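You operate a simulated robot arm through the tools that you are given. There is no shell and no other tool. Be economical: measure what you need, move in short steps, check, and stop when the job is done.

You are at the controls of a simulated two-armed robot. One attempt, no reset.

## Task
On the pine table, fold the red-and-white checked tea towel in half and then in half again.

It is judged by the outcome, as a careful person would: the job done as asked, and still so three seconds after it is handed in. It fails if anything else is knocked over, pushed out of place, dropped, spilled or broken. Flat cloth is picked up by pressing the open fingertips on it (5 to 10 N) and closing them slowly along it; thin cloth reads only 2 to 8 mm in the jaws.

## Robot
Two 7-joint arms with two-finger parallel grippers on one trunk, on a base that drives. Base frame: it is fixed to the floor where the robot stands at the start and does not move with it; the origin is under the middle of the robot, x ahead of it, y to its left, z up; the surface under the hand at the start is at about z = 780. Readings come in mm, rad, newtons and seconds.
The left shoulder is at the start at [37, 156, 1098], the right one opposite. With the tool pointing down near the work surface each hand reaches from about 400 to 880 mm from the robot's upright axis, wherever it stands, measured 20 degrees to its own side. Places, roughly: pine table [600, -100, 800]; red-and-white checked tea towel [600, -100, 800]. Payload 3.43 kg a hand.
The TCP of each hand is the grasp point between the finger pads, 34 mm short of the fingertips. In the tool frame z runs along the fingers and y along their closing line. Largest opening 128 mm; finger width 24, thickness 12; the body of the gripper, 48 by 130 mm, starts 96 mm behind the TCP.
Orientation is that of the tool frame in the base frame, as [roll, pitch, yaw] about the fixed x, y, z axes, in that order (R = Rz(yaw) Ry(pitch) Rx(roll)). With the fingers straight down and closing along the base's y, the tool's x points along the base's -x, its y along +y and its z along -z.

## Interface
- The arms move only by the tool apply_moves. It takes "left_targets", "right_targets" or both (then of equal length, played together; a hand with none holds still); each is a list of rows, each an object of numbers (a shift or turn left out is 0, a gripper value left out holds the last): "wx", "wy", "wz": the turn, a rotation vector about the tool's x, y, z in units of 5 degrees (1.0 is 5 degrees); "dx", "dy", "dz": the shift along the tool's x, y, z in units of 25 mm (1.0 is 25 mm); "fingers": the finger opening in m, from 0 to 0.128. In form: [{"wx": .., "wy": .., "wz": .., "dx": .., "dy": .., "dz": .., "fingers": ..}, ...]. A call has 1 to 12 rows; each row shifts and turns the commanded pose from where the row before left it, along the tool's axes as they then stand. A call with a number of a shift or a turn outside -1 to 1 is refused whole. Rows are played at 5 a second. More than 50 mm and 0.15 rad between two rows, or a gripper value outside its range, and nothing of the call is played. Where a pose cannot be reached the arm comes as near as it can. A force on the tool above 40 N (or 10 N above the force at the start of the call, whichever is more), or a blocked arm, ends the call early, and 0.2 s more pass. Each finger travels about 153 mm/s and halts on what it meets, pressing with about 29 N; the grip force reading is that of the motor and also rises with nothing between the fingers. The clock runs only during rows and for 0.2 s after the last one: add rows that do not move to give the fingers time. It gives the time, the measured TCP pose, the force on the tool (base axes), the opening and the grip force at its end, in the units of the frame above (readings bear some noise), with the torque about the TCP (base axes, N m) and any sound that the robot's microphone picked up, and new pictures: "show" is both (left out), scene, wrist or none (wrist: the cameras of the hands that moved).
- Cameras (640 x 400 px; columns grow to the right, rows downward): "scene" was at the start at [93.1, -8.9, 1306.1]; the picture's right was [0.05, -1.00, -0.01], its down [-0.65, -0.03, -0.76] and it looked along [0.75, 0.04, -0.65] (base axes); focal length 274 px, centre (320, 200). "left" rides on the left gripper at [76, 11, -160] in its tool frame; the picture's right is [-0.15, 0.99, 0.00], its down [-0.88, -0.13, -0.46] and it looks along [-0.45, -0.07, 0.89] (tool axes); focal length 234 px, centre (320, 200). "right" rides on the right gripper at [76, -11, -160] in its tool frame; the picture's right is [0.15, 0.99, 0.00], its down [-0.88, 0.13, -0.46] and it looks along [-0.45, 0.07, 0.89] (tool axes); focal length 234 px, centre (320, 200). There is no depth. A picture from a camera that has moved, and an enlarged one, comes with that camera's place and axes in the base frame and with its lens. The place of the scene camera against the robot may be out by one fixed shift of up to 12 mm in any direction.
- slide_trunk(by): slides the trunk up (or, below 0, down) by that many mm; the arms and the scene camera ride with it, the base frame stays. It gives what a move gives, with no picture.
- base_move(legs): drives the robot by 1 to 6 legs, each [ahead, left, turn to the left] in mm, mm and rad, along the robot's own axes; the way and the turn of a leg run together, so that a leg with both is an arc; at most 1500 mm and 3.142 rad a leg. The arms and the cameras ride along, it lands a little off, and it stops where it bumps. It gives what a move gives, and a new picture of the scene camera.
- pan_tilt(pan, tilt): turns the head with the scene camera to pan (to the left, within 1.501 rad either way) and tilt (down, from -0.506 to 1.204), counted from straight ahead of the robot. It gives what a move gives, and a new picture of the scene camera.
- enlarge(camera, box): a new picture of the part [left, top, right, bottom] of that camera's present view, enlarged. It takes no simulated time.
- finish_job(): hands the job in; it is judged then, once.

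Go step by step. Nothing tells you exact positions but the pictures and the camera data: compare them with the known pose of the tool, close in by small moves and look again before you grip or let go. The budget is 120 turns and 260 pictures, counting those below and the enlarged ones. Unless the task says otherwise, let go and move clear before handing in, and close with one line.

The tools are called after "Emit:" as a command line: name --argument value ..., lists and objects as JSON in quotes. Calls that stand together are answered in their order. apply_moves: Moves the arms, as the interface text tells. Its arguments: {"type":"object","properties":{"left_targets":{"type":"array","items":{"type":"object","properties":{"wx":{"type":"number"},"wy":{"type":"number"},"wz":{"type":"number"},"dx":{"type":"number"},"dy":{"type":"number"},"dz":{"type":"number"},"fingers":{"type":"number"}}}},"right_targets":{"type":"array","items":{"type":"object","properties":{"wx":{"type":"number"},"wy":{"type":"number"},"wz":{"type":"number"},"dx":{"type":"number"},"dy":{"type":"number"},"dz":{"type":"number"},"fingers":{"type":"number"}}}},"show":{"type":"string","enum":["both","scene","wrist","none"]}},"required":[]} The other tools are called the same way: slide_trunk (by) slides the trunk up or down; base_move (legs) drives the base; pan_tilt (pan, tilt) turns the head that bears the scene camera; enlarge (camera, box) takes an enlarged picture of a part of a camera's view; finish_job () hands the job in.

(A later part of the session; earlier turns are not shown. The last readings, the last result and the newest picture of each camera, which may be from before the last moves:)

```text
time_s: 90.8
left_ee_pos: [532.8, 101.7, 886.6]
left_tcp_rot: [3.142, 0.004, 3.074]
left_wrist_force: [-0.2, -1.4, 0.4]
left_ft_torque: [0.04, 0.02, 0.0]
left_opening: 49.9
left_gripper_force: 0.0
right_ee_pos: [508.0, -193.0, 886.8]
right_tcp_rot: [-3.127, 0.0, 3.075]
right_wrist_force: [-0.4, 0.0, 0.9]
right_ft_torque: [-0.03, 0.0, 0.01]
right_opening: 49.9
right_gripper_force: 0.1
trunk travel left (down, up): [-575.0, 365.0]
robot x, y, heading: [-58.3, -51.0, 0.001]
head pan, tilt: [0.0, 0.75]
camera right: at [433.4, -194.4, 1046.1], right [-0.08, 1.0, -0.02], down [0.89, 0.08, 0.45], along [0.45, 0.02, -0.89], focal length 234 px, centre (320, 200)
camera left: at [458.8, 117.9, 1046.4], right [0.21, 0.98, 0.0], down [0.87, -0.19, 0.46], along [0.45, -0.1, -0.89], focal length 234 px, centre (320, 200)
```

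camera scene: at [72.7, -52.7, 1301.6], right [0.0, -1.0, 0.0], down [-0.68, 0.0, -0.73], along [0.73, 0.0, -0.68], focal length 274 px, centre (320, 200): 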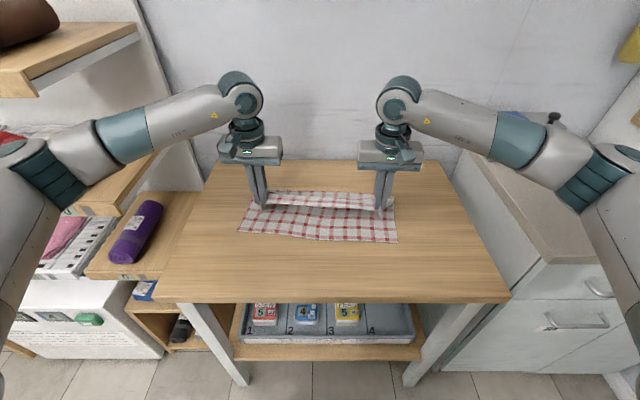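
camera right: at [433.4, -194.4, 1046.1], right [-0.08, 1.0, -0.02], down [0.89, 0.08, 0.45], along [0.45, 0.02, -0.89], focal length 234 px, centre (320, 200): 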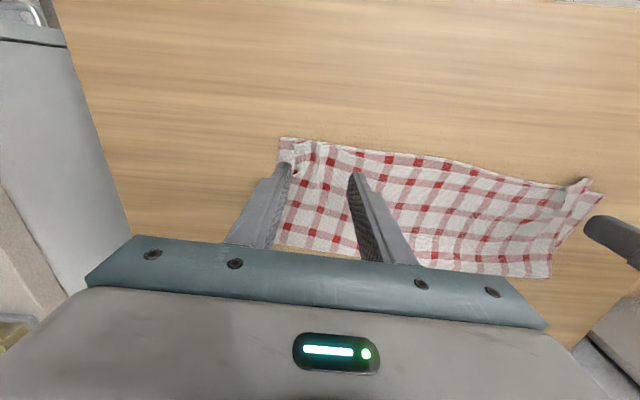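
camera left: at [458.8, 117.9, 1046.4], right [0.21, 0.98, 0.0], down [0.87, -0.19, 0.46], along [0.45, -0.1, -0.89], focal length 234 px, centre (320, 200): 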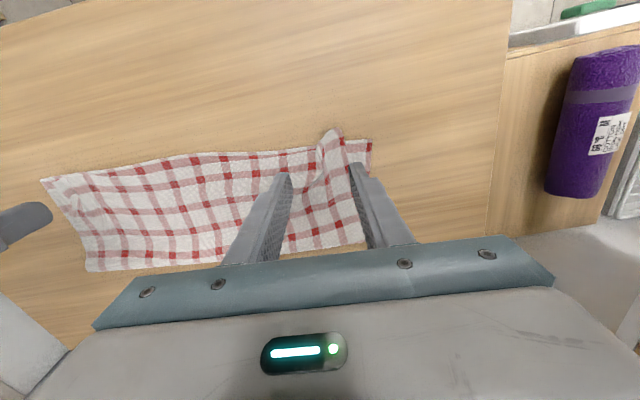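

Emit:
apply_moves --left_targets '[{"dx": -0.8, "dz": -0.5}, {"dx": -0.8, "dz": -0.5}, {"dx": -0.8, "dz": -0.5}, {"dx": -0.8, "dy": 0.5}, {"dy": 0.5}, {}, {}]' --right_targets '[{"dx": -0.8, "dz": -0.5}, {"dx": -0.8, "dz": -0.5}, {"dx": -0.8, "dz": -0.5}, {"dx": -0.8, "dy": -0.5}, {"dy": -0.5}, {}, {}]'

Emit:
enlarge --camera "left" --box '[0, 0, 400, 240]'

```text
time_s: 92.4
left_ee_pos: [614.6, 120.0, 924.4]
left_tcp_rot: [3.141, 0.003, 3.073]
left_wrist_force: [0.4, -0.5, -0.2]
left_ft_torque: [-0.02, -0.04, -0.01]
left_opening: 50.1
left_gripper_force: 0.1
right_ee_pos: [585.9, -221.0, 923.3]
right_tcp_rot: [-3.127, 0.002, 3.076]
right_wrist_force: [-0.7, -0.2, -0.9]
right_ft_torque: [0.01, 0.0, 0.0]
right_opening: 50.0
right_gripper_force: 0.0
trunk travel left (down, up): [-575.0, 365.0]
robot x, y, heading: [-55.4, -49.2, -0.0]
head pan, tilt: [0.0, 0.75]
camera scene: at [72.3, -52.7, 1301.7], right [0.0, -1.0, 0.0], down [-0.68, 0.0, -0.73], along [0.73, 0.0, -0.68], focal length 274 px, centre (320, 200)
camera right: at [510.4, -223.8, 1083.2], right [-0.08, 1.0, -0.02], down [0.89, 0.08, 0.45], along [0.45, 0.02, -0.89], focal length 234 px, centre (320, 200)
camera left: at [539.7, 136.7, 1084.5], right [0.21, 0.98, 0.0], down [0.87, -0.19, 0.46], along [0.45, -0.1, -0.89], focal length 234 px, centre (320, 200)
```

scene: 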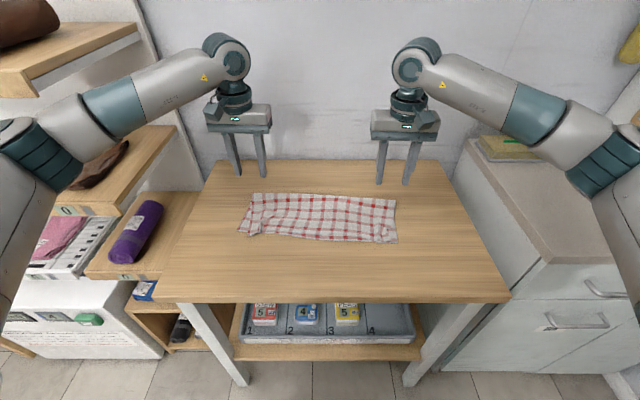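
right: 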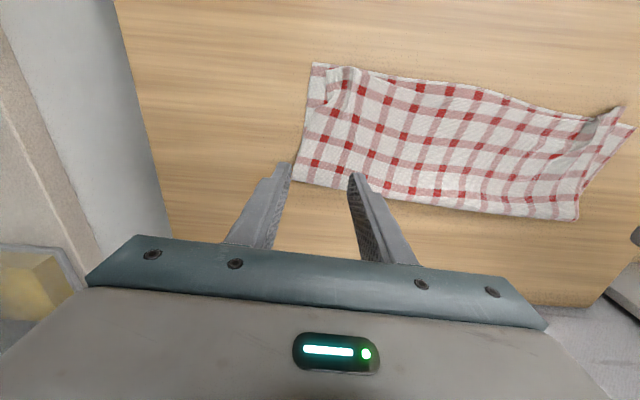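
left: 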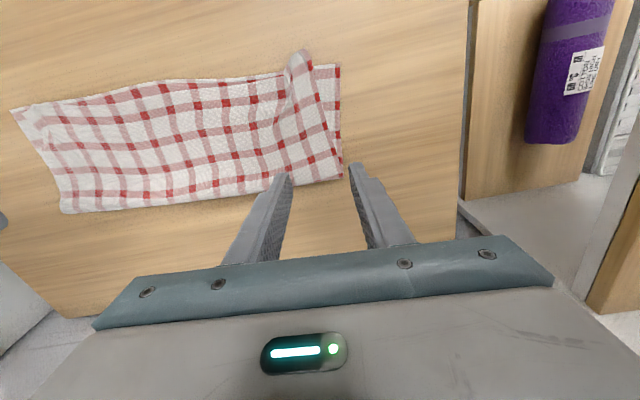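

```text
1.60 times, centred on (200, 120) of left
camera zoom: at [539.7, 136.7, 1084.5], right [0.21, 0.98, 0.0], down [0.87, -0.19, 0.46], along [0.45, -0.1, -0.89], focal length 375 px, centre (512, 328)
```

zoom: 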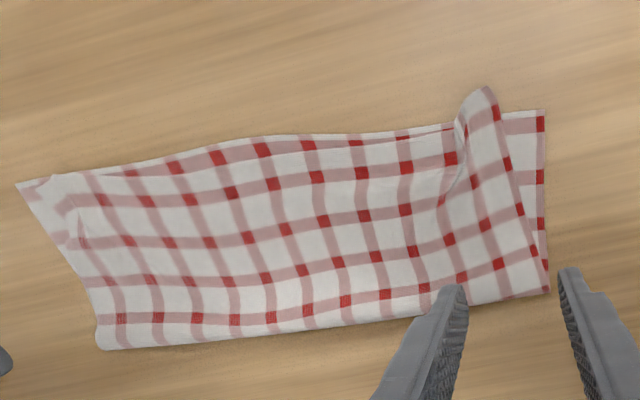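

The first fold is good: a strip about 400 × 140, axis tilted 5°. For the second fold (right edge over to left) the two hands would be too close, so I'll use the left hand alone on the middle of the right edge. First I park the right hand out of the way.

Emit:
apply_moves --right_targets '[{"dz": -0.8}, {"dz": -0.8}, {"dx": 0.5, "dy": -0.8, "dz": -0.3}, {"dx": 0.5, "dy": -0.8, "dz": -0.3}, {"dx": 0.5, "dy": -0.8, "dz": -0.3}, {"dx": 0.5, "dy": -0.8, "dz": -0.3}, {"dx": 0.5, "dy": -0.8, "dz": -0.3}, {"dx": 0.5, "dy": -0.8, "dz": -0.3}, {}]' --left_targets '[{"wz": 1}, {"wz": 1}, {"wz": 1}, {"wz": 1}, {"wz": 1}, {"wz": 1}, {"wz": 1}, {"wz": 1}, {"wz": 1}]' --show "scene"

```text
time_s: 94.4
left_ee_pos: [616.2, 120.9, 923.7]
left_tcp_rot: [3.14, 0.001, 2.329]
left_wrist_force: [0.0, 0.1, 1.0]
left_ft_torque: [-0.01, 0.01, -0.02]
left_opening: 50.2
left_gripper_force: 0.1
right_ee_pos: [501.4, -334.3, 1009.3]
right_tcp_rot: [-3.124, 0.0, 3.075]
right_wrist_force: [-0.5, 0.0, 0.7]
right_ft_torque: [-0.05, 0.02, -0.03]
right_opening: 50.2
right_gripper_force: 0.1
trunk travel left (down, up): [-575.0, 365.0]
robot x, y, heading: [-59.3, -51.8, 0.003]
head pan, tilt: [0.0, 0.75]
camera scene: at [73.2, -52.1, 1301.5], right [0.0, -1.0, 0.0], down [-0.68, 0.0, -0.73], along [0.73, 0.0, -0.68], focal length 274 px, centre (320, 200)
```

scene: 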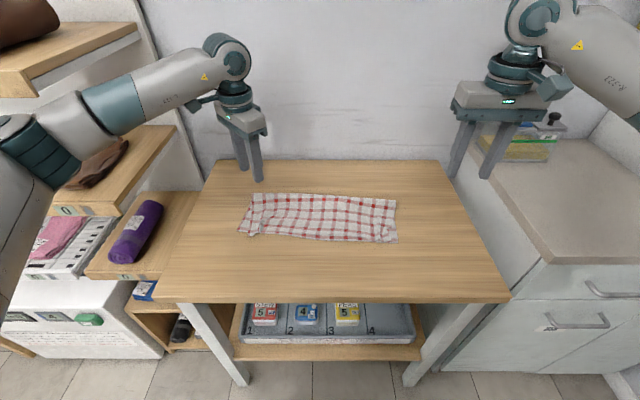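

Emit:
apply_moves --left_targets '[{"wz": 1}, {"wz": 1}, {"wz": 1}, {"wz": 1}, {"wz": 1}, {"wz": 1}, {"wz": 1}, {"wz": 1}, {"wz": 1}, {"wz": 0.6}, {}]' --right_targets '[{"dy": -0.6}, {"dy": -0.6}, {"dy": -0.6}, {"dy": -0.6}, {}, {}, {}, {}, {}, {}, {}]' --show "none"

Emit:
apply_moves --left_targets '[{"dx": -0.9}, {"dx": -0.9}, {"dx": -0.9}, {"dx": -0.9}, {"dx": -0.9}, {"dx": -0.9}, {"dx": -0.9}, {"dx": -0.9}, {"dx": -0.9}, {"dx": -0.9}, {"dx": -0.9}, {}]' --show "scene"

```text
time_s: 96.8
left_ee_pos: [615.2, 120.5, 924.5]
left_tcp_rot: [3.138, 0.001, 2.331]
left_wrist_force: [0.0, -0.1, -0.5]
left_ft_torque: [-0.02, -0.02, 0.03]
left_opening: 49.9
left_gripper_force: 0.0
left hand out of reach, approached as far as the arm can: row 1, 2, 3, 4, 5, 6, 7, 8, 9, 10
right_ee_pos: [496.6, -395.7, 1012.3]
right_tcp_rot: [-3.127, 0.001, 3.077]
right_wrist_force: [-0.6, 0.0, 0.4]
right_ft_torque: [0.01, 0.03, -0.02]
right_opening: 50.2
right_gripper_force: 0.0
trunk travel left (down, up): [-575.0, 365.0]
robot x, y, heading: [-57.5, -50.1, 0.001]
head pan, tilt: [0.0, 0.75]
```

```text
time_s: 99.4
left_ee_pos: [636.3, 96.1, 924.3]
left_tcp_rot: [3.138, 0.0, 2.338]
left_wrist_force: [0.7, -1.1, -0.4]
left_ft_torque: [0.0, 0.02, 0.02]
left_opening: 50.0
left_gripper_force: 0.1
left hand out of reach, approached as far as the arm can: row 2, 3, 4, 5, 6, 7, 8, 9, 10, 11
right_ee_pos: [497.8, -395.0, 1010.6]
right_tcp_rot: [-3.127, 0.002, 3.074]
right_wrist_force: [0.1, 0.8, 1.1]
right_ft_torque: [-0.01, -0.01, 0.03]
right_opening: 50.1
right_gripper_force: 0.1
trunk travel left (down, up): [-575.0, 365.0]
robot x, y, heading: [-57.4, -53.3, 0.005]
head pan, tilt: [0.0, 0.75]
camera scene: at [72.6, -52.8, 1301.6], right [0.0, -1.0, 0.0], down [-0.68, 0.0, -0.73], along [0.73, 0.0, -0.68], focal length 274 px, centre (320, 200)
```

scene: 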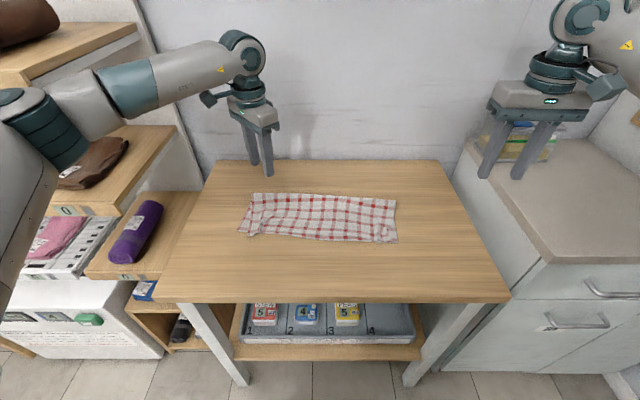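

The left wrist hits a yaw limit about 45° clockwise. I test how far each wrist can turn the other way, since closing along the short edge needs about 90°.

Emit:
apply_moves --left_targets '[{"wz": -1}, {"wz": -1}, {"wz": -1}, {"wz": -1}, {"wz": -1}, {"wz": -1}, {"wz": -1}, {"wz": -1}, {"wz": -1}, {"wz": -1}, {"wz": -1}, {"wz": -1}]' --right_targets '[{"wz": 1}, {"wz": 1}, {"wz": 1}, {"wz": 1}, {"wz": 1}, {"wz": 1}, {"wz": 1}, {"wz": 1}, {"wz": 1}, {"wz": 1}, {"wz": 1}, {"wz": 1}]' --show "none"

Emit:
apply_moves --right_targets '[{"wz": 1}, {"wz": 1}, {"wz": 1}, {"wz": 1}, {"wz": 1}, {"wz": 1}, {"wz": 0.6}, {}]' --show "none"

```text
time_s: 102.0
left_ee_pos: [638.1, 96.4, 925.1]
left_tcp_rot: [-3.14, 0.004, -2.903]
left_wrist_force: [-0.8, 0.8, 0.8]
left_ft_torque: [-0.03, 0.02, -0.01]
left_opening: 49.8
left_gripper_force: 0.0
right_ee_pos: [499.0, -394.0, 1011.8]
right_tcp_rot: [-3.135, 0.016, 2.026]
right_wrist_force: [0.9, 0.5, -0.2]
right_ft_torque: [-0.01, 0.0, 0.02]
right_opening: 50.0
right_gripper_force: 0.1
trunk travel left (down, up): [-575.0, 365.0]
robot x, y, heading: [-60.8, -51.1, 0.002]
head pan, tilt: [0.0, 0.75]
```

```text
time_s: 103.8
left_ee_pos: [637.5, 97.2, 925.6]
left_tcp_rot: [-3.14, 0.005, -2.902]
left_wrist_force: [0.3, 0.4, 0.0]
left_ft_torque: [-0.01, 0.01, -0.02]
left_opening: 49.8
left_gripper_force: 0.0
right_ee_pos: [498.3, -394.7, 1011.6]
right_tcp_rot: [3.14, 0.015, 1.451]
right_wrist_force: [-0.8, 0.7, 0.4]
right_ft_torque: [0.0, -0.02, 0.0]
right_opening: 50.3
right_gripper_force: 0.2
trunk travel left (down, up): [-575.0, 365.0]
robot x, y, heading: [-56.8, -50.8, 0.002]
head pan, tilt: [0.0, 0.75]
```

The right wrist turns freely, so the right hand will do the second fold. I park the left hand to the left and bring the right hand above the middle of the right edge.

Emit:
apply_moves --left_targets '[{"dz": -0.8}, {"dx": 0.59, "dy": 0.755, "dz": -0.35}, {"dx": 0.59, "dy": 0.755, "dz": -0.35}, {"dx": 0.59, "dy": 0.755, "dz": -0.35}, {"dx": 0.59, "dy": 0.755, "dz": -0.35}, {"dx": 0.59, "dy": 0.755, "dz": -0.35}, {"dx": 0.59, "dy": 0.755, "dz": -0.35}, {"dx": 0.59, "dy": 0.755, "dz": -0.35}, {"dx": 0.59, "dy": 0.755, "dz": -0.35}, {"dx": 0.59, "dy": 0.755, "dz": -0.35}, {"dx": 0.59, "dy": 0.755, "dz": -0.35}, {}]' --right_targets '[{"fingers": 0.06}, {"dx": 0.64, "dy": 0.2, "dz": 0.44}, {"dx": 0.64, "dy": 0.2, "dz": 0.44}, {"dx": 0.64, "dy": 0.2, "dz": 0.44}, {"dx": 0.64, "dy": 0.2, "dz": 0.44}, {"dx": 0.64, "dy": 0.2, "dz": 0.44}, {"dx": 0.64, "dy": 0.2, "dz": 0.44}, {"dx": 0.64, "dy": 0.2, "dz": 0.44}, {"dx": 0.64, "dy": 0.2, "dz": 0.44}, {"dx": 0.64, "dy": 0.2, "dz": 0.44}, {"dx": 0.64, "dy": 0.2, "dz": 0.44}, {}]'

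```text
time_s: 106.4
left_ee_pos: [449.5, 244.1, 1034.9]
left_tcp_rot: [-3.141, 0.004, -2.908]
left_wrist_force: [-0.5, -0.2, 0.1]
left_ft_torque: [-0.01, 0.01, 0.0]
left_opening: 50.0
left_gripper_force: 0.1
right_ee_pos: [568.2, -243.3, 897.5]
right_tcp_rot: [3.139, 0.016, 1.451]
right_wrist_force: [-0.7, -0.3, 0.1]
right_ft_torque: [0.01, 0.0, 0.02]
right_opening: 60.1
right_gripper_force: 0.1
trunk travel left (down, up): [-575.0, 365.0]
robot x, y, heading: [-55.8, -51.9, 0.007]
head pan, tilt: [0.0, 0.75]
camera scene: at [72.9, -53.5, 1301.6], right [0.0, -1.0, 0.0], down [-0.68, 0.0, -0.73], along [0.73, 0.0, -0.68], focal length 274 px, centre (320, 200)
camera right: at [567.4, -164.0, 1056.8], right [1.0, 0.03, 0.0], down [0.02, -0.88, 0.47], along [0.01, -0.47, -0.88], focal length 234 px, centre (320, 200)
camera left: at [372.8, 238.0, 1193.7], right [-0.09, 1.0, 0.0], down [0.89, 0.08, 0.46], along [0.46, 0.04, -0.89], focal length 234 px, centre (320, 200)
```

scene: 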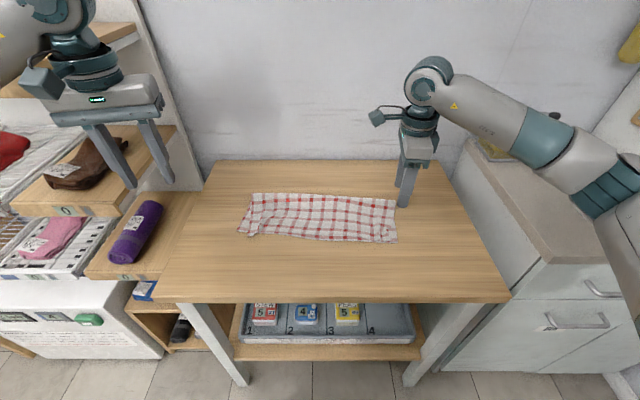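
right: 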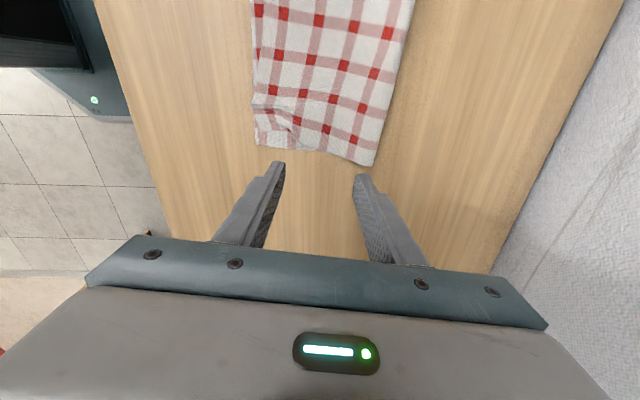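
left: 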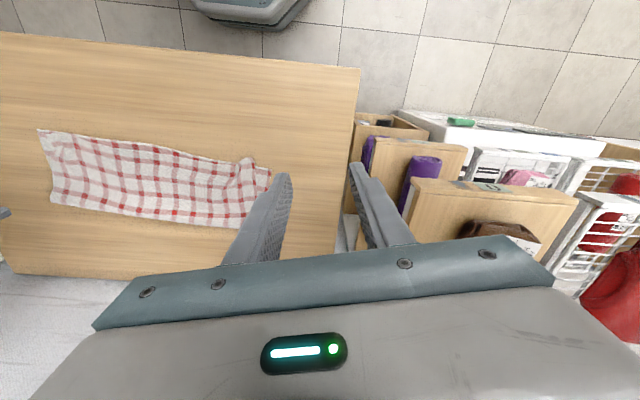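

The right end is at (495,-242)–(634,-260), and the hand is over its middle. I lower and press.

Emit:
apply_moves --right_targets '[{"dz": 0.7}, {"dz": 0.8}, {"dz": 0.8}, {"dz": 0.5}, {"dz": 0.24}, {"dz": 0.14}, {}]' --show "wrist"

```text
time_s: 108.0
left_ee_pos: [448.4, 245.2, 1034.5]
left_tcp_rot: [-3.141, 0.003, -2.904]
left_wrist_force: [0.1, -0.2, 0.2]
left_ft_torque: [0.01, -0.02, 0.04]
left_opening: 50.1
left_gripper_force: 0.1
right_ee_pos: [567.9, -243.6, 819.5]
right_tcp_rot: [3.141, 0.015, 1.453]
right_wrist_force: [-0.1, 0.3, -0.3]
right_ft_torque: [0.0, -0.02, 0.03]
right_opening: 59.9
right_gripper_force: 0.1
trunk travel left (down, up): [-575.0, 365.0]
robot x, y, heading: [-58.0, -52.1, 0.009]
head pan, tilt: [0.0, 0.75]
camera right: at [567.1, -164.4, 977.8], right [1.0, 0.03, 0.0], down [0.02, -0.88, 0.47], along [0.01, -0.47, -0.88], focal length 234 px, centre (320, 200)
```

right: 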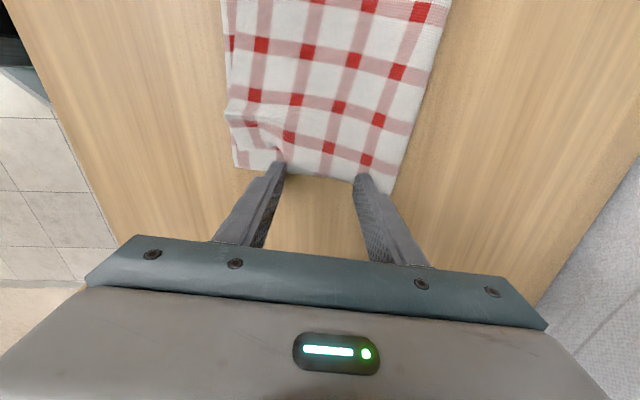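

Emit:
apply_moves --right_targets '[{"dx": 0.25}, {"dz": 0.1}, {"dz": 0.06}, {}]' --show "none"

```text
time_s: 109.0
left_ee_pos: [450.1, 246.7, 1032.2]
left_tcp_rot: [3.142, 0.003, -2.904]
left_wrist_force: [-0.6, -0.3, 0.0]
left_ft_torque: [-0.03, 0.0, 0.03]
left_opening: 49.9
left_gripper_force: 0.1
right_ee_pos: [568.3, -236.5, 816.9]
right_tcp_rot: [3.139, 0.017, 1.453]
right_wrist_force: [1.3, 0.5, 5.2]
right_ft_torque: [0.08, 0.03, -0.02]
right_opening: 60.2
right_gripper_force: 0.0
trunk travel left (down, up): [-575.0, 365.0]
robot x, y, heading: [-56.6, -51.9, 0.002]
head pan, tilt: [0.0, 0.75]
```

Emit:
apply_moves --right_targets '[{"dz": 0.04, "fingers": 0.055}, {"fingers": 0.05}, {"fingers": 0.045}, {"fingers": 0.04}, {"fingers": 0.034}, {"fingers": 0.028}, {"fingers": 0.022}, {"fingers": 0.016}, {"fingers": 0.01}, {"fingers": 0.004}, {"fingers": 0.0}, {}]' --show "wrist"

```text
time_s: 111.6
left_ee_pos: [448.2, 246.0, 1035.0]
left_tcp_rot: [-3.141, 0.004, -2.905]
left_wrist_force: [-0.3, -0.3, -0.7]
left_ft_torque: [-0.01, 0.01, 0.02]
left_opening: 50.0
left_gripper_force: 0.1
right_ee_pos: [566.6, -236.6, 815.0]
right_tcp_rot: [3.136, 0.015, 1.452]
right_wrist_force: [3.8, -1.3, 24.0]
right_ft_torque: [0.12, -0.11, -0.05]
right_opening: 4.2
right_gripper_force: 28.9
trunk travel left (down, up): [-575.0, 365.0]
robot x, y, heading: [-53.7, -50.2, 0.001]
head pan, tilt: [0.0, 0.75]
camera right: at [566.0, -158.2, 974.2], right [1.0, 0.03, 0.0], down [0.02, -0.88, 0.47], along [0.01, -0.47, -0.88], focal length 234 px, centre (320, 200)
```

right: 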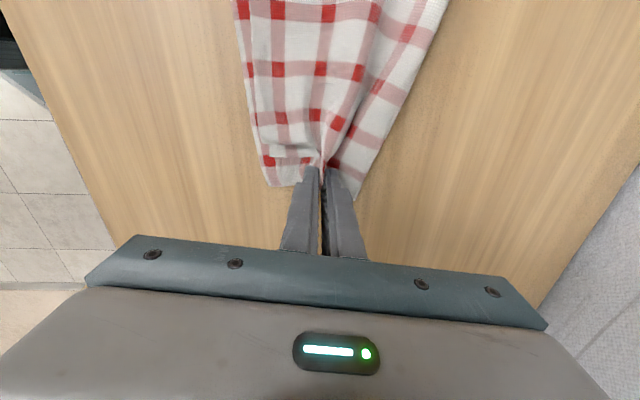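

The edge is gathered firmly. I carry it up at 45° to above the middle of the strip.

Emit:
apply_moves --right_targets '[{"dx": 0.3, "dz": -0.4}, {"dx": 0.5, "dz": -0.6}, {"dx": 0.6, "dz": -0.65}, {"dx": 0.6, "dz": -0.65}, {"dx": 0.65, "dz": -0.65}, {"dx": 0.65, "dz": -0.65}, {"dx": 0.65, "dz": -0.65}, {"dx": 0.65, "dz": -0.65}, {"dx": 0.65, "dz": -0.65}, {"dx": 0.65, "dz": -0.65}, {"dx": 0.65, "dz": -0.65}, {"dx": 0.65, "dz": -0.6}]'

```text
time_s: 114.2
left_ee_pos: [449.4, 246.5, 1033.4]
left_tcp_rot: [-3.14, 0.004, -2.905]
left_wrist_force: [-0.3, 1.0, 0.4]
left_ft_torque: [-0.02, -0.02, -0.03]
left_opening: 49.9
left_gripper_force: 0.1
right_ee_pos: [588.5, -56.0, 998.4]
right_tcp_rot: [3.14, 0.019, 1.452]
right_wrist_force: [-0.2, -0.1, 0.7]
right_ft_torque: [-0.01, -0.01, -0.01]
right_opening: 3.9
right_gripper_force: 29.2
trunk travel left (down, up): [-575.0, 365.0]
robot x, y, heading: [-57.9, -47.8, 0.002]
head pan, tilt: [0.0, 0.75]
camera scene: at [72.3, -51.7, 1301.6], right [0.0, -1.0, 0.0], down [-0.68, 0.0, -0.73], along [0.73, 0.0, -0.68], focal length 274 px, centre (320, 200)
camera right: at [587.8, 22.8, 1156.2], right [1.0, 0.03, 0.0], down [0.02, -0.88, 0.47], along [0.01, -0.47, -0.88], focal length 234 px, centre (320, 200)
```

scene: 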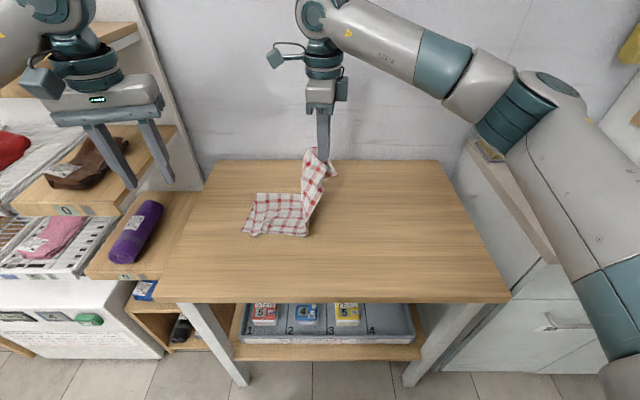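
right: 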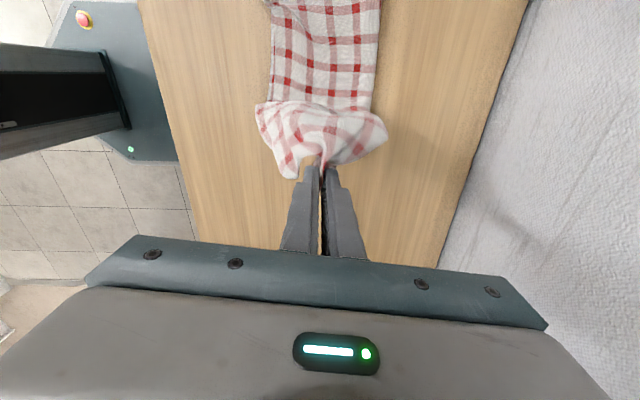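

It hangs nicely. I now descend at 45° to the left.

Emit:
apply_moves --right_targets '[{"dz": 0.8}, {"dx": 0.62, "dz": 0.48}, {"dx": 0.62, "dz": 0.48}, {"dx": 0.62, "dz": 0.48}, {"dx": 0.62, "dz": 0.48}, {"dx": 0.62, "dz": 0.48}, {"dx": 0.62, "dz": 0.48}, {"dx": 0.62, "dz": 0.48}, {"dx": 0.62, "dz": 0.48}, {"dx": 0.62, "dz": 0.48}, {"dx": 0.62, "dz": 0.48}, {}]'

```text
time_s: 116.8
left_ee_pos: [449.6, 244.8, 1033.9]
left_tcp_rot: [-3.141, 0.003, -2.906]
left_wrist_force: [-1.2, -0.2, 0.6]
left_ft_torque: [0.02, 0.03, -0.01]
left_opening: 49.8
left_gripper_force: 0.1
right_ee_pos: [609.5, 94.2, 855.1]
right_tcp_rot: [3.14, 0.016, 1.451]
right_wrist_force: [0.1, -0.1, 0.4]
right_ft_torque: [0.01, 0.02, 0.02]
right_opening: 3.7
right_gripper_force: 28.7
trunk travel left (down, up): [-575.0, 365.0]
robot x, y, heading: [-57.3, -49.1, 0.003]
head pan, tilt: [0.0, 0.75]
camera scene: at [72.5, -53.1, 1301.7], right [0.0, -1.0, 0.0], down [-0.68, 0.0, -0.73], along [0.73, 0.0, -0.68], focal length 274 px, centre (320, 200)
camera right: at [609.3, 173.8, 1013.9], right [1.0, 0.03, 0.0], down [0.02, -0.88, 0.47], along [0.01, -0.47, -0.88], focal length 234 px, centre (320, 200)
```

scene: 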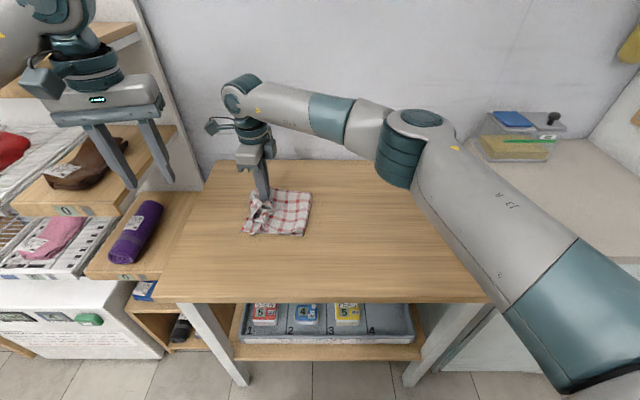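
right: 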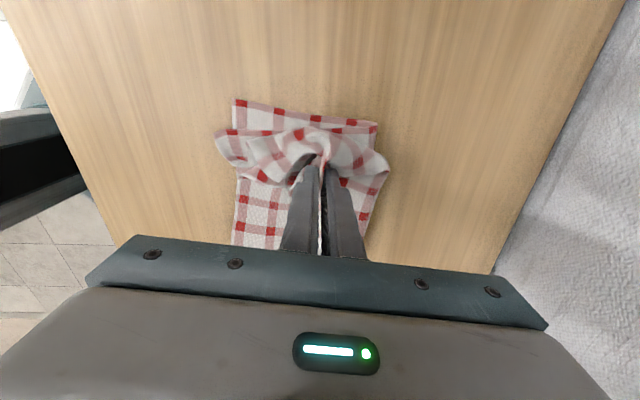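

Emit:
apply_moves --right_targets '[{"dx": 0.5, "dz": 0.3}, {"dx": 0.5, "dz": 0.3}, {"dx": 0.5, "dz": 0.3}, {"dx": 0.5, "dz": 0.3}, {"dz": 0.2}, {"fingers": 0.01}, {"fingers": 0.025}, {"fingers": 0.04}, {"fingers": 0.055}, {"fingers": 0.07}, {"fingers": 0.085}, {}]' --show "wrist"

```text
time_s: 119.4
left_ee_pos: [448.9, 245.3, 1034.4]
left_tcp_rot: [3.141, 0.003, -2.904]
left_wrist_force: [-0.6, -0.4, 0.3]
left_ft_torque: [0.02, 0.05, -0.02]
left_opening: 49.9
left_gripper_force: 0.1
right_ee_pos: [615.0, 143.0, 819.6]
right_tcp_rot: [3.138, 0.016, 1.452]
right_wrist_force: [1.5, -0.4, 8.8]
right_ft_torque: [-0.06, 0.06, 0.0]
right_opening: 82.6
right_gripper_force: 0.1
trunk travel left (down, up): [-575.0, 365.0]
robot x, y, heading: [-54.1, -48.3, -0.002]
head pan, tilt: [0.0, 0.75]
camera right: at [613.8, 222.8, 978.4], right [1.0, 0.03, 0.0], down [0.02, -0.88, 0.47], along [0.01, -0.47, -0.88], focal length 234 px, centre (320, 200)
```

right: 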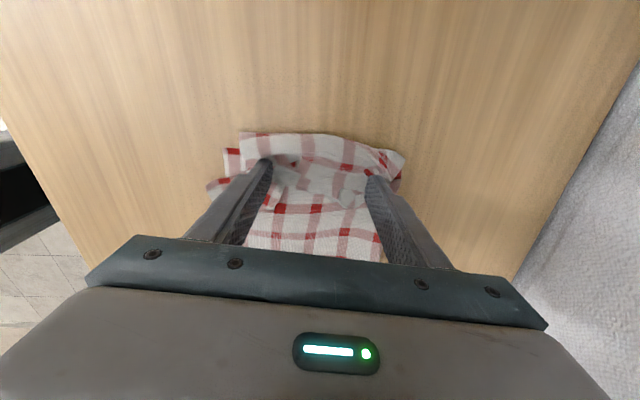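

Emit:
apply_moves --right_targets '[{"fingers": 0.1}, {"dz": -0.3}, {"dz": -0.7}, {"dz": -0.9}, {"dx": -0.9, "fingers": 0.128}, {"dx": -0.9}, {"dx": -0.9}, {"dx": -0.9}, {}]'

```text
time_s: 121.4
left_ee_pos: [449.2, 246.4, 1033.8]
left_tcp_rot: [-3.141, 0.004, -2.904]
left_wrist_force: [0.1, 0.4, -0.2]
left_ft_torque: [0.0, 0.01, 0.0]
left_opening: 49.9
left_gripper_force: 0.2
right_ee_pos: [601.5, 56.6, 867.6]
right_tcp_rot: [3.141, 0.017, 1.452]
right_wrist_force: [0.0, -0.3, 0.6]
right_ft_torque: [0.0, 0.01, 0.01]
right_opening: 127.9
right_gripper_force: 0.1
trunk travel left (down, up): [-575.0, 365.0]
robot x, y, heading: [-55.2, -51.4, 0.001]
head pan, tilt: [0.0, 0.75]
camera scene: at [72.5, -51.8, 1301.6], right [0.0, -1.0, 0.0], down [-0.68, 0.0, -0.73], along [0.73, 0.0, -0.68], focal length 274 px, centre (320, 200)
camera right: at [600.8, 135.6, 1026.2], right [1.0, 0.03, 0.0], down [0.02, -0.88, 0.47], along [0.01, -0.47, -0.88], focal length 234 px, centre (320, 200)
```

scene: 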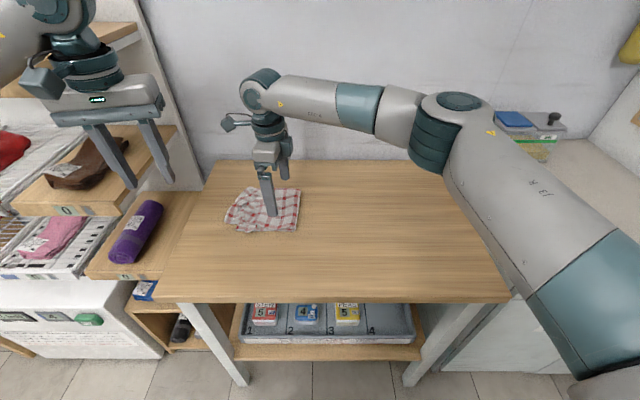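
right: 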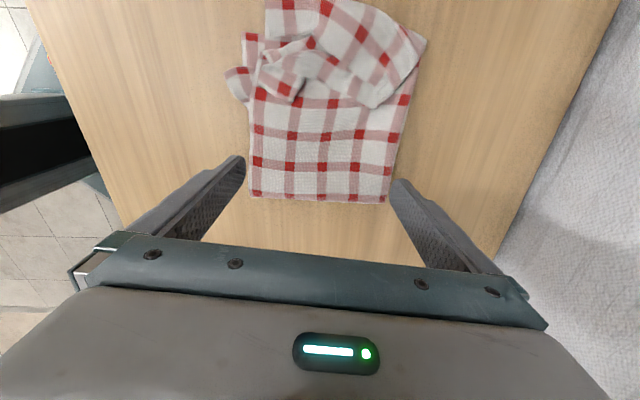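

A crumpled flap about 60 mm long is turned back at the left end. I sweep it out to the left with the fingers 70 mm apart, just above the stack.

Emit:
apply_moves --right_targets '[{"dy": 0.4, "fingers": 0.065}, {"dz": 0.8}, {"dz": 0.7}, {"dz": 0.32}, {"dx": 0.7}, {"dx": 0.7}, {"dx": 0.7}, {"dx": 0.7}, {"dx": 0.7}, {"dx": 0.7}, {"dx": 0.7}, {"dx": 0.7}]' --show "wrist"

```text
time_s: 124.0
left_ee_pos: [449.1, 245.9, 1033.0]
left_tcp_rot: [3.142, 0.005, -2.904]
left_wrist_force: [0.2, -0.1, -0.8]
left_ft_torque: [0.0, 0.05, -0.01]
left_opening: 49.9
left_gripper_force: 0.1
right_ee_pos: [625.6, 153.2, 820.8]
right_tcp_rot: [3.138, 0.017, 1.452]
right_wrist_force: [0.2, 0.3, 0.9]
right_ft_torque: [-0.03, 0.01, -0.03]
right_opening: 65.1
right_gripper_force: 0.0
right hand out of reach, approached as far as the arm can: row 10, 11, 12
trunk travel left (down, up): [-575.0, 365.0]
robot x, y, heading: [-57.6, -47.4, 0.003]
head pan, tilt: [0.0, 0.75]
camera right: at [625.1, 232.6, 978.9], right [1.0, 0.03, 0.0], down [0.02, -0.88, 0.47], along [0.01, -0.47, -0.88], focal length 234 px, centre (320, 200)
```

right: 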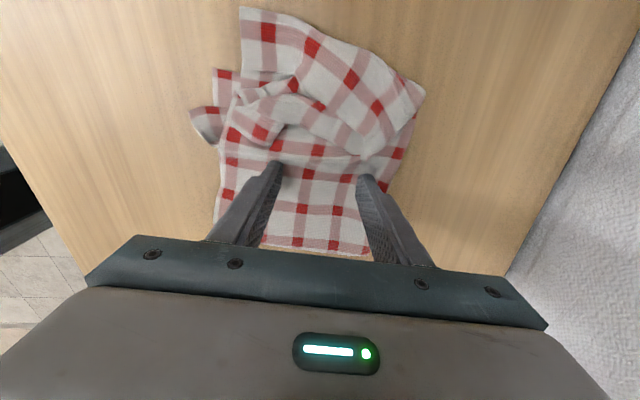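

Emit:
apply_moves --right_targets '[{"dz": -0.6}, {"dx": -0.8, "dz": -0.9}, {"dx": -0.8, "dz": -0.9}, {"dx": -0.8, "dz": -0.6}, {"dx": -0.8}, {"dx": -0.8}, {"dx": -0.8}, {}]'

Emit:
enlarge --camera "right" --box '[200, 0, 440, 200]'

Emit:
enlarge --camera "scene" --box '[180, 160, 340, 260]'

```text
time_s: 125.8
left_ee_pos: [449.4, 245.1, 1034.2]
left_tcp_rot: [-3.139, 0.005, -2.903]
left_wrist_force: [-1.1, -0.3, 0.2]
left_ft_torque: [0.03, 0.01, -0.01]
left_opening: 49.9
left_gripper_force: 0.1
right_ee_pos: [612.1, 35.8, 896.7]
right_tcp_rot: [3.141, 0.016, 1.452]
right_wrist_force: [-0.2, 0.5, -0.9]
right_ft_torque: [0.0, -0.03, -0.01]
right_opening: 65.3
right_gripper_force: 0.1
trunk travel left (down, up): [-575.0, 365.0]
robot x, y, heading: [-59.2, -47.0, 0.007]
head pan, tilt: [0.0, 0.75]
camera scene: at [72.6, -51.9, 1301.6], right [0.0, -1.0, 0.0], down [-0.68, 0.0, -0.73], along [0.73, 0.0, -0.68], focal length 274 px, centre (320, 200)
camera right: at [610.7, 115.2, 1054.7], right [1.0, 0.03, 0.0], down [0.02, -0.88, 0.47], along [0.01, -0.47, -0.88], focal length 234 px, centre (320, 200)
```

scene: 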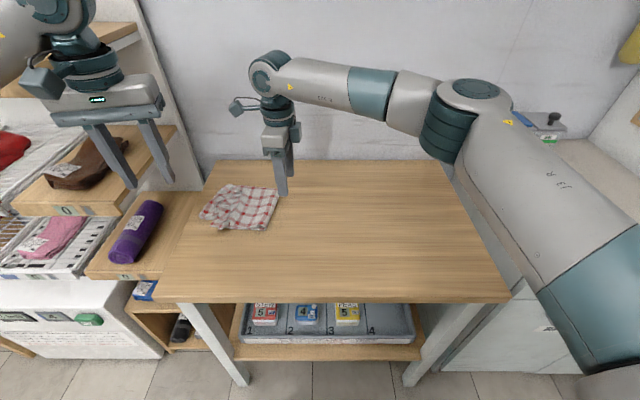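
right: 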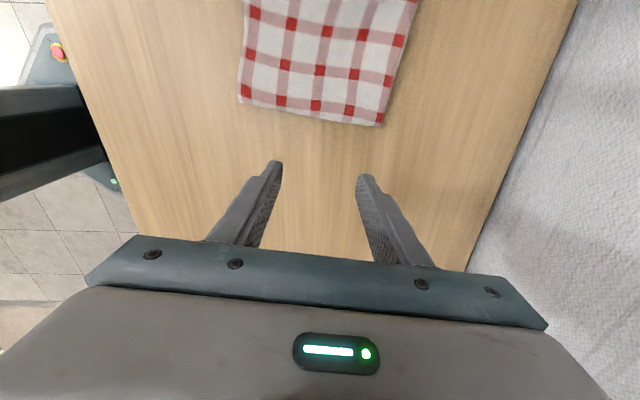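

```text
2.00 times, centred on (320, 100) of right
camera zoom: at [610.7, 115.2, 1054.7], right [1.0, 0.03, 0.0], down [0.02, -0.88, 0.47], along [0.01, -0.47, -0.88], focal length 468 px, centre (320, 400)
```

zoom: 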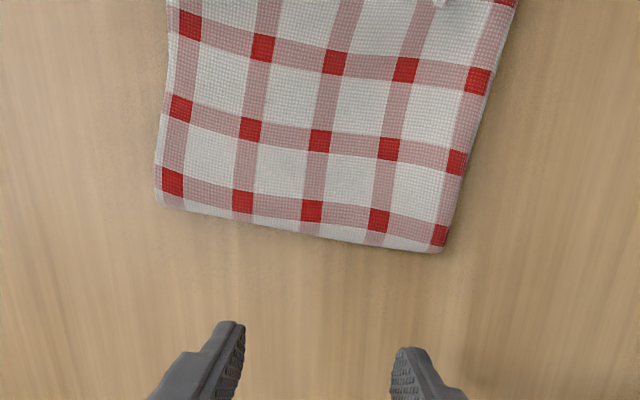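

```text
4.00 times, centred on (260, 210) of scene
camera zoom: at [72.6, -51.9, 1301.6], right [0.0, -1.0, 0.0], down [-0.68, 0.0, -0.73], along [0.73, 0.0, -0.68], focal length 1095 px, centre (560, 160)
```

zoom: 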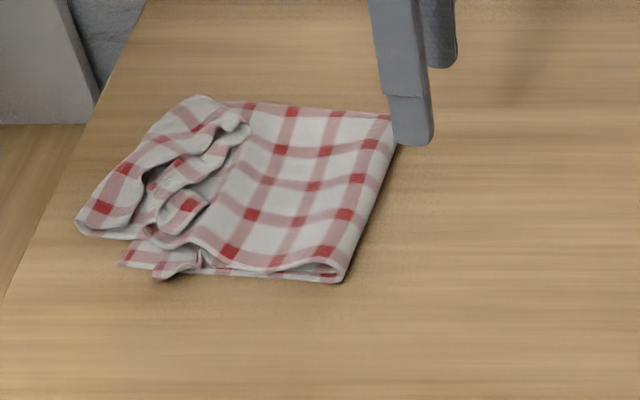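

The flap is too crumpled to sweep. A better way: pinch the strip at its true middle (on the top layer near y≈130), lift it so both halves hang straight, then lay the doubled cloth down. I move the right hand away and bring the left hand over that point.

Emit:
apply_moves --right_targets '[{"dx": -0.95, "dz": -0.35}, {"dx": -0.95, "dz": -0.35}, {"dx": -0.95, "dz": -0.35}, {"dx": -0.95, "dz": -0.35}, {"dx": -0.95, "dz": -0.35}, {"dx": -0.95, "dz": -0.35}, {"dx": -0.95, "dz": -0.35}, {"dx": -0.95, "dz": -0.35}, {"dx": -0.95, "dz": -0.35}, {"dx": -0.95, "dz": -0.35}, {"dx": -0.95, "dz": -0.35}, {"dx": -0.95, "dz": -0.35}]' --left_targets '[{"wz": 1}, {"wz": 1}, {"wz": 1}, {"wz": 0.9}, {"dx": -0.82, "dy": -0.48, "dz": 0.5}, {"dx": -0.82, "dy": -0.48, "dz": 0.5}, {"dx": -0.82, "dy": -0.48, "dz": 0.5}, {"dx": -0.82, "dy": -0.48, "dz": 0.5}, {"dx": -0.82, "dy": -0.48, "dz": 0.5}, {"dx": -0.82, "dy": -0.48, "dz": 0.5}, {"dx": -0.82, "dy": -0.48, "dz": 0.5}, {"dx": -0.82, "dy": -0.48, "dz": 0.5}]'

```text
time_s: 128.4
left_ee_pos: [601.6, 132.2, 931.3]
left_tcp_rot: [3.139, 0.002, 3.038]
left_wrist_force: [-0.3, -0.9, -0.3]
left_ft_torque: [0.0, -0.03, 0.0]
left_opening: 49.8
left_gripper_force: 0.1
right_ee_pos: [577.9, -247.7, 1005.8]
right_tcp_rot: [-3.142, 0.016, 1.453]
right_wrist_force: [-0.1, 0.5, -0.7]
right_ft_torque: [0.02, -0.02, 0.03]
right_opening: 64.7
right_gripper_force: 0.0
trunk travel left (down, up): [-575.0, 365.0]
robot x, y, heading: [-58.9, -53.5, 0.004]
head pan, tilt: [0.0, 0.75]
camera scene: at [72.9, -54.2, 1301.6], right [0.0, -1.0, 0.0], down [-0.68, 0.0, -0.73], along [0.73, 0.0, -0.68], focal length 274 px, centre (320, 200)
camera right: at [576.4, -168.9, 1163.4], right [1.0, 0.03, 0.0], down [0.03, -0.88, 0.47], along [0.01, -0.47, -0.88], focal length 234 px, centre (320, 200)
camera left: at [526.9, 151.2, 1091.7], right [0.25, 0.97, 0.0], down [0.86, -0.22, 0.46], along [0.44, -0.11, -0.89], focal length 234 px, centre (320, 200)
```

scene: 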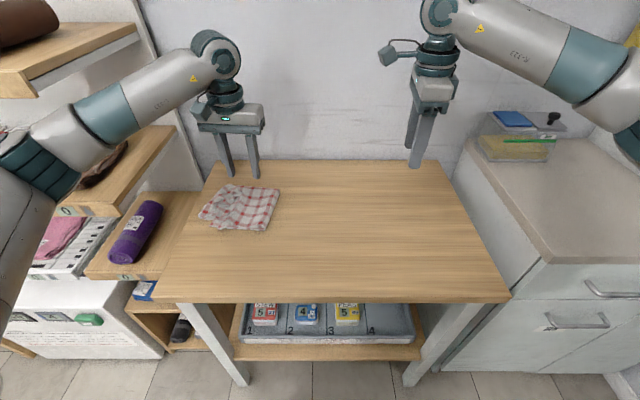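
right: 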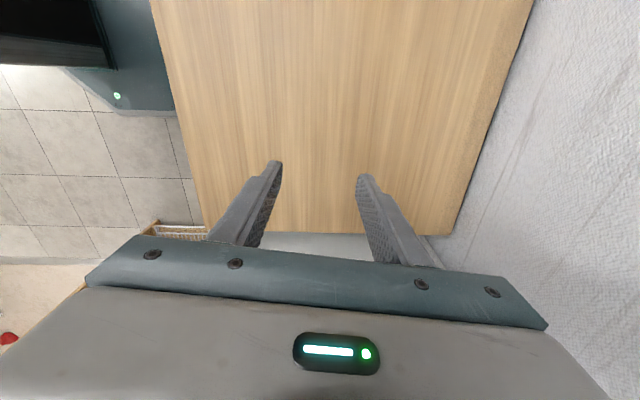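
left: 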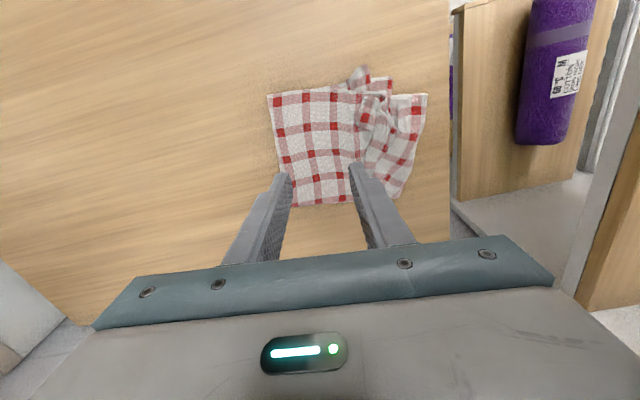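

The true middle is at about (607,131). I lower there for a light pinch of the top layer only.

Emit:
apply_moves --left_targets '[{"dx": -0.2, "dz": 0.7, "fingers": 0.044}, {"dz": 0.9}, {"dz": 0.9}, {"dz": 0.9}, {"dz": 0.6}, {"dz": 0.3}, {"dz": 0.12}, {}]' --show "wrist"

```text
time_s: 130.2
left_ee_pos: [608.4, 131.8, 822.7]
left_tcp_rot: [-3.141, 0.003, 3.039]
left_wrist_force: [-0.7, -0.3, 0.0]
left_ft_torque: [0.02, -0.04, -0.01]
left_opening: 44.0
left_gripper_force: 0.1
right_ee_pos: [576.4, -246.8, 1005.1]
right_tcp_rot: [3.139, 0.016, 1.452]
right_wrist_force: [0.3, -0.4, 0.8]
right_ft_torque: [-0.03, -0.02, -0.02]
right_opening: 64.9
right_gripper_force: 0.0
trunk travel left (down, up): [-575.0, 365.0]
robot x, y, heading: [-54.4, -51.9, 0.006]
head pan, tilt: [0.0, 0.75]
camera left: at [533.9, 151.5, 981.8], right [0.25, 0.97, 0.0], down [0.86, -0.22, 0.46], along [0.44, -0.11, -0.89], focal length 234 px, centre (320, 200)
```

left: 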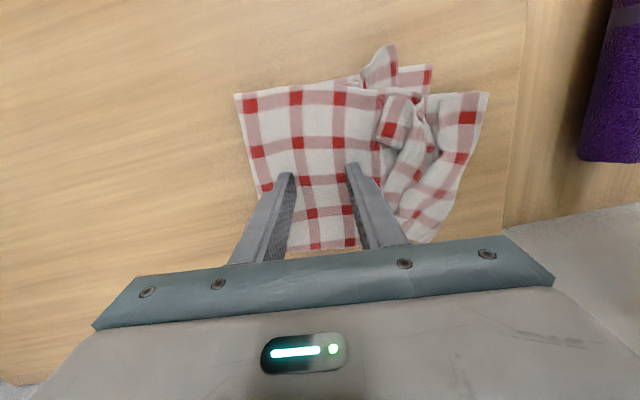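

Emit:
apply_moves --left_targets '[{"dz": 0.1}, {"dz": 0.06}, {}]' --show "none"

```text
time_s: 131.0
left_ee_pos: [609.0, 132.9, 819.0]
left_tcp_rot: [3.14, 0.003, 3.039]
left_wrist_force: [-0.7, -0.4, 0.9]
left_ft_torque: [0.03, -0.01, 0.02]
left_opening: 44.0
left_gripper_force: 0.6
right_ee_pos: [577.9, -246.6, 1006.1]
right_tcp_rot: [3.14, 0.015, 1.453]
right_wrist_force: [0.5, -0.2, -0.1]
right_ft_torque: [0.02, 0.01, 0.03]
right_opening: 64.8
right_gripper_force: 0.1
trunk travel left (down, up): [-575.0, 365.0]
robot x, y, heading: [-58.0, -52.7, 0.002]
head pan, tilt: [0.0, 0.75]
```

Emit:
apply_moves --left_targets '[{"dz": 0.06}, {"fingers": 0.04}, {"fingers": 0.036}, {"fingers": 0.031}, {"fingers": 0.026}, {"fingers": 0.021}, {"fingers": 0.016}, {"fingers": 0.011}, {"fingers": 0.006}, {"fingers": 0.002}, {"fingers": 0.0}, {}]' --show "wrist"

```text
time_s: 133.6
left_ee_pos: [607.5, 132.8, 817.4]
left_tcp_rot: [3.14, 0.003, 3.039]
left_wrist_force: [0.8, -0.2, 4.4]
left_ft_torque: [0.03, 0.01, -0.03]
left_opening: 8.5
left_gripper_force: 29.5
right_ee_pos: [575.3, -245.9, 1006.0]
right_tcp_rot: [3.141, 0.016, 1.451]
right_wrist_force: [-0.3, 0.6, 0.5]
right_ft_torque: [0.0, -0.01, 0.03]
right_opening: 64.8
right_gripper_force: 0.1
trunk travel left (down, up): [-575.0, 365.0]
robot x, y, heading: [-56.2, -50.1, 0.004]
head pan, tilt: [0.0, 0.75]
camera left: at [533.0, 151.7, 977.1], right [0.25, 0.97, 0.0], down [0.86, -0.22, 0.46], along [0.45, -0.11, -0.89], focal length 234 px, centre (320, 200)
```

left: 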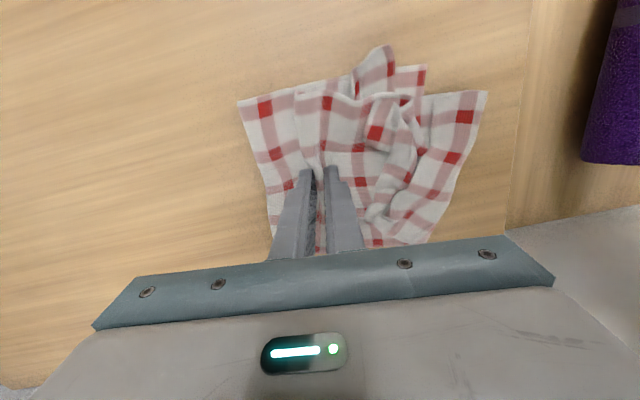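

The pinch caught all layers, which would not help. I release, and instead grip only the overhanging part of the top at the left, to unfold the strip again.

Emit:
apply_moves --left_targets '[{"fingers": 0.02}, {"fingers": 0.04}, {}, {"dz": -0.6}, {"dz": -0.8}, {"dx": 0.13, "dy": 0.92}, {"dx": 0.13, "dy": 0.92}, {"dx": 0.13, "dy": 0.92}, {"dx": 0.13, "dy": 0.92}, {"dx": 0.13, "dy": 0.92}, {}, {}]' --show "both"

```text
time_s: 136.2
left_ee_pos: [603.6, 249.3, 852.7]
left_tcp_rot: [3.141, 0.003, 3.039]
left_wrist_force: [-0.1, 0.8, -0.4]
left_ft_torque: [0.0, 0.0, -0.02]
left_opening: 39.8
left_gripper_force: 0.0
right_ee_pos: [577.5, -245.6, 1006.2]
right_tcp_rot: [3.137, 0.016, 1.453]
right_wrist_force: [-0.4, 0.2, 0.2]
right_ft_torque: [0.02, -0.02, -0.02]
right_opening: 65.2
right_gripper_force: 0.0
trunk travel left (down, up): [-575.0, 365.0]
robot x, y, heading: [-56.1, -48.7, 0.004]
head pan, tilt: [0.0, 0.75]
camera scene: at [72.5, -52.5, 1301.6], right [0.0, -1.0, 0.0], down [-0.68, 0.0, -0.73], along [0.73, 0.0, -0.68], focal length 274 px, centre (320, 200)
camera left: at [528.3, 268.6, 1012.3], right [0.25, 0.97, 0.0], down [0.86, -0.22, 0.46], along [0.44, -0.11, -0.89], focal length 234 px, centre (320, 200)
```

scene: 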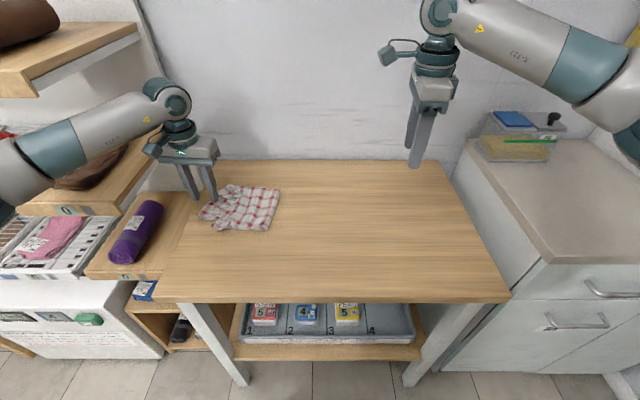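
left: 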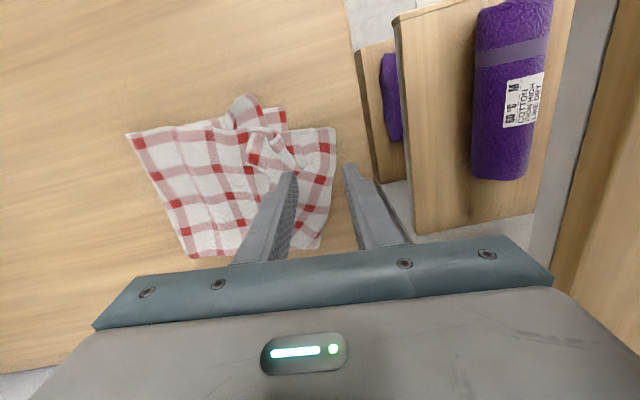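

Emit:
apply_moves --left_targets '[{"dx": 0.73, "dy": -0.17, "fingers": 0.024}, {"dz": 0.6}, {"dz": 0.5}, {"dz": 0.24}, {"dz": 0.1}, {}]' --show "wrist"

```text
time_s: 137.6
left_ee_pos: [586.6, 245.0, 817.5]
left_tcp_rot: [3.141, 0.003, 3.039]
left_wrist_force: [-0.2, 0.0, 6.3]
left_ft_torque: [-0.11, 0.01, -0.01]
left_opening: 24.5
left_gripper_force: 0.1
right_ee_pos: [575.8, -247.4, 1006.6]
right_tcp_rot: [3.141, 0.015, 1.451]
right_wrist_force: [0.5, -0.4, 0.6]
right_ft_torque: [0.02, -0.03, -0.02]
right_opening: 65.0
right_gripper_force: 0.0
trunk travel left (down, up): [-575.0, 365.0]
robot x, y, heading: [-56.2, -47.2, -0.005]
head pan, tilt: [0.0, 0.75]
camera left: at [511.0, 264.5, 976.7], right [0.25, 0.97, 0.0], down [0.86, -0.22, 0.46], along [0.45, -0.11, -0.89], focal length 234 px, centre (320, 200)
```

left: 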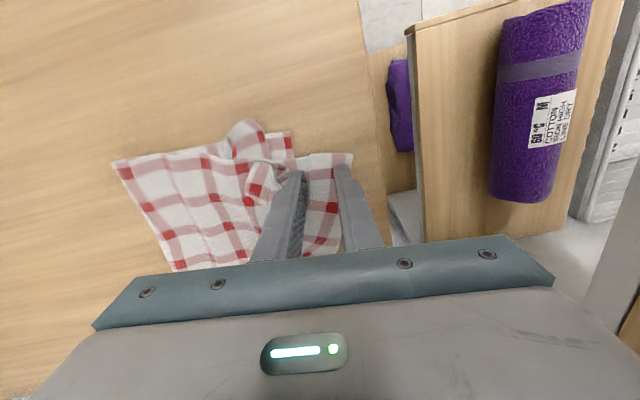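

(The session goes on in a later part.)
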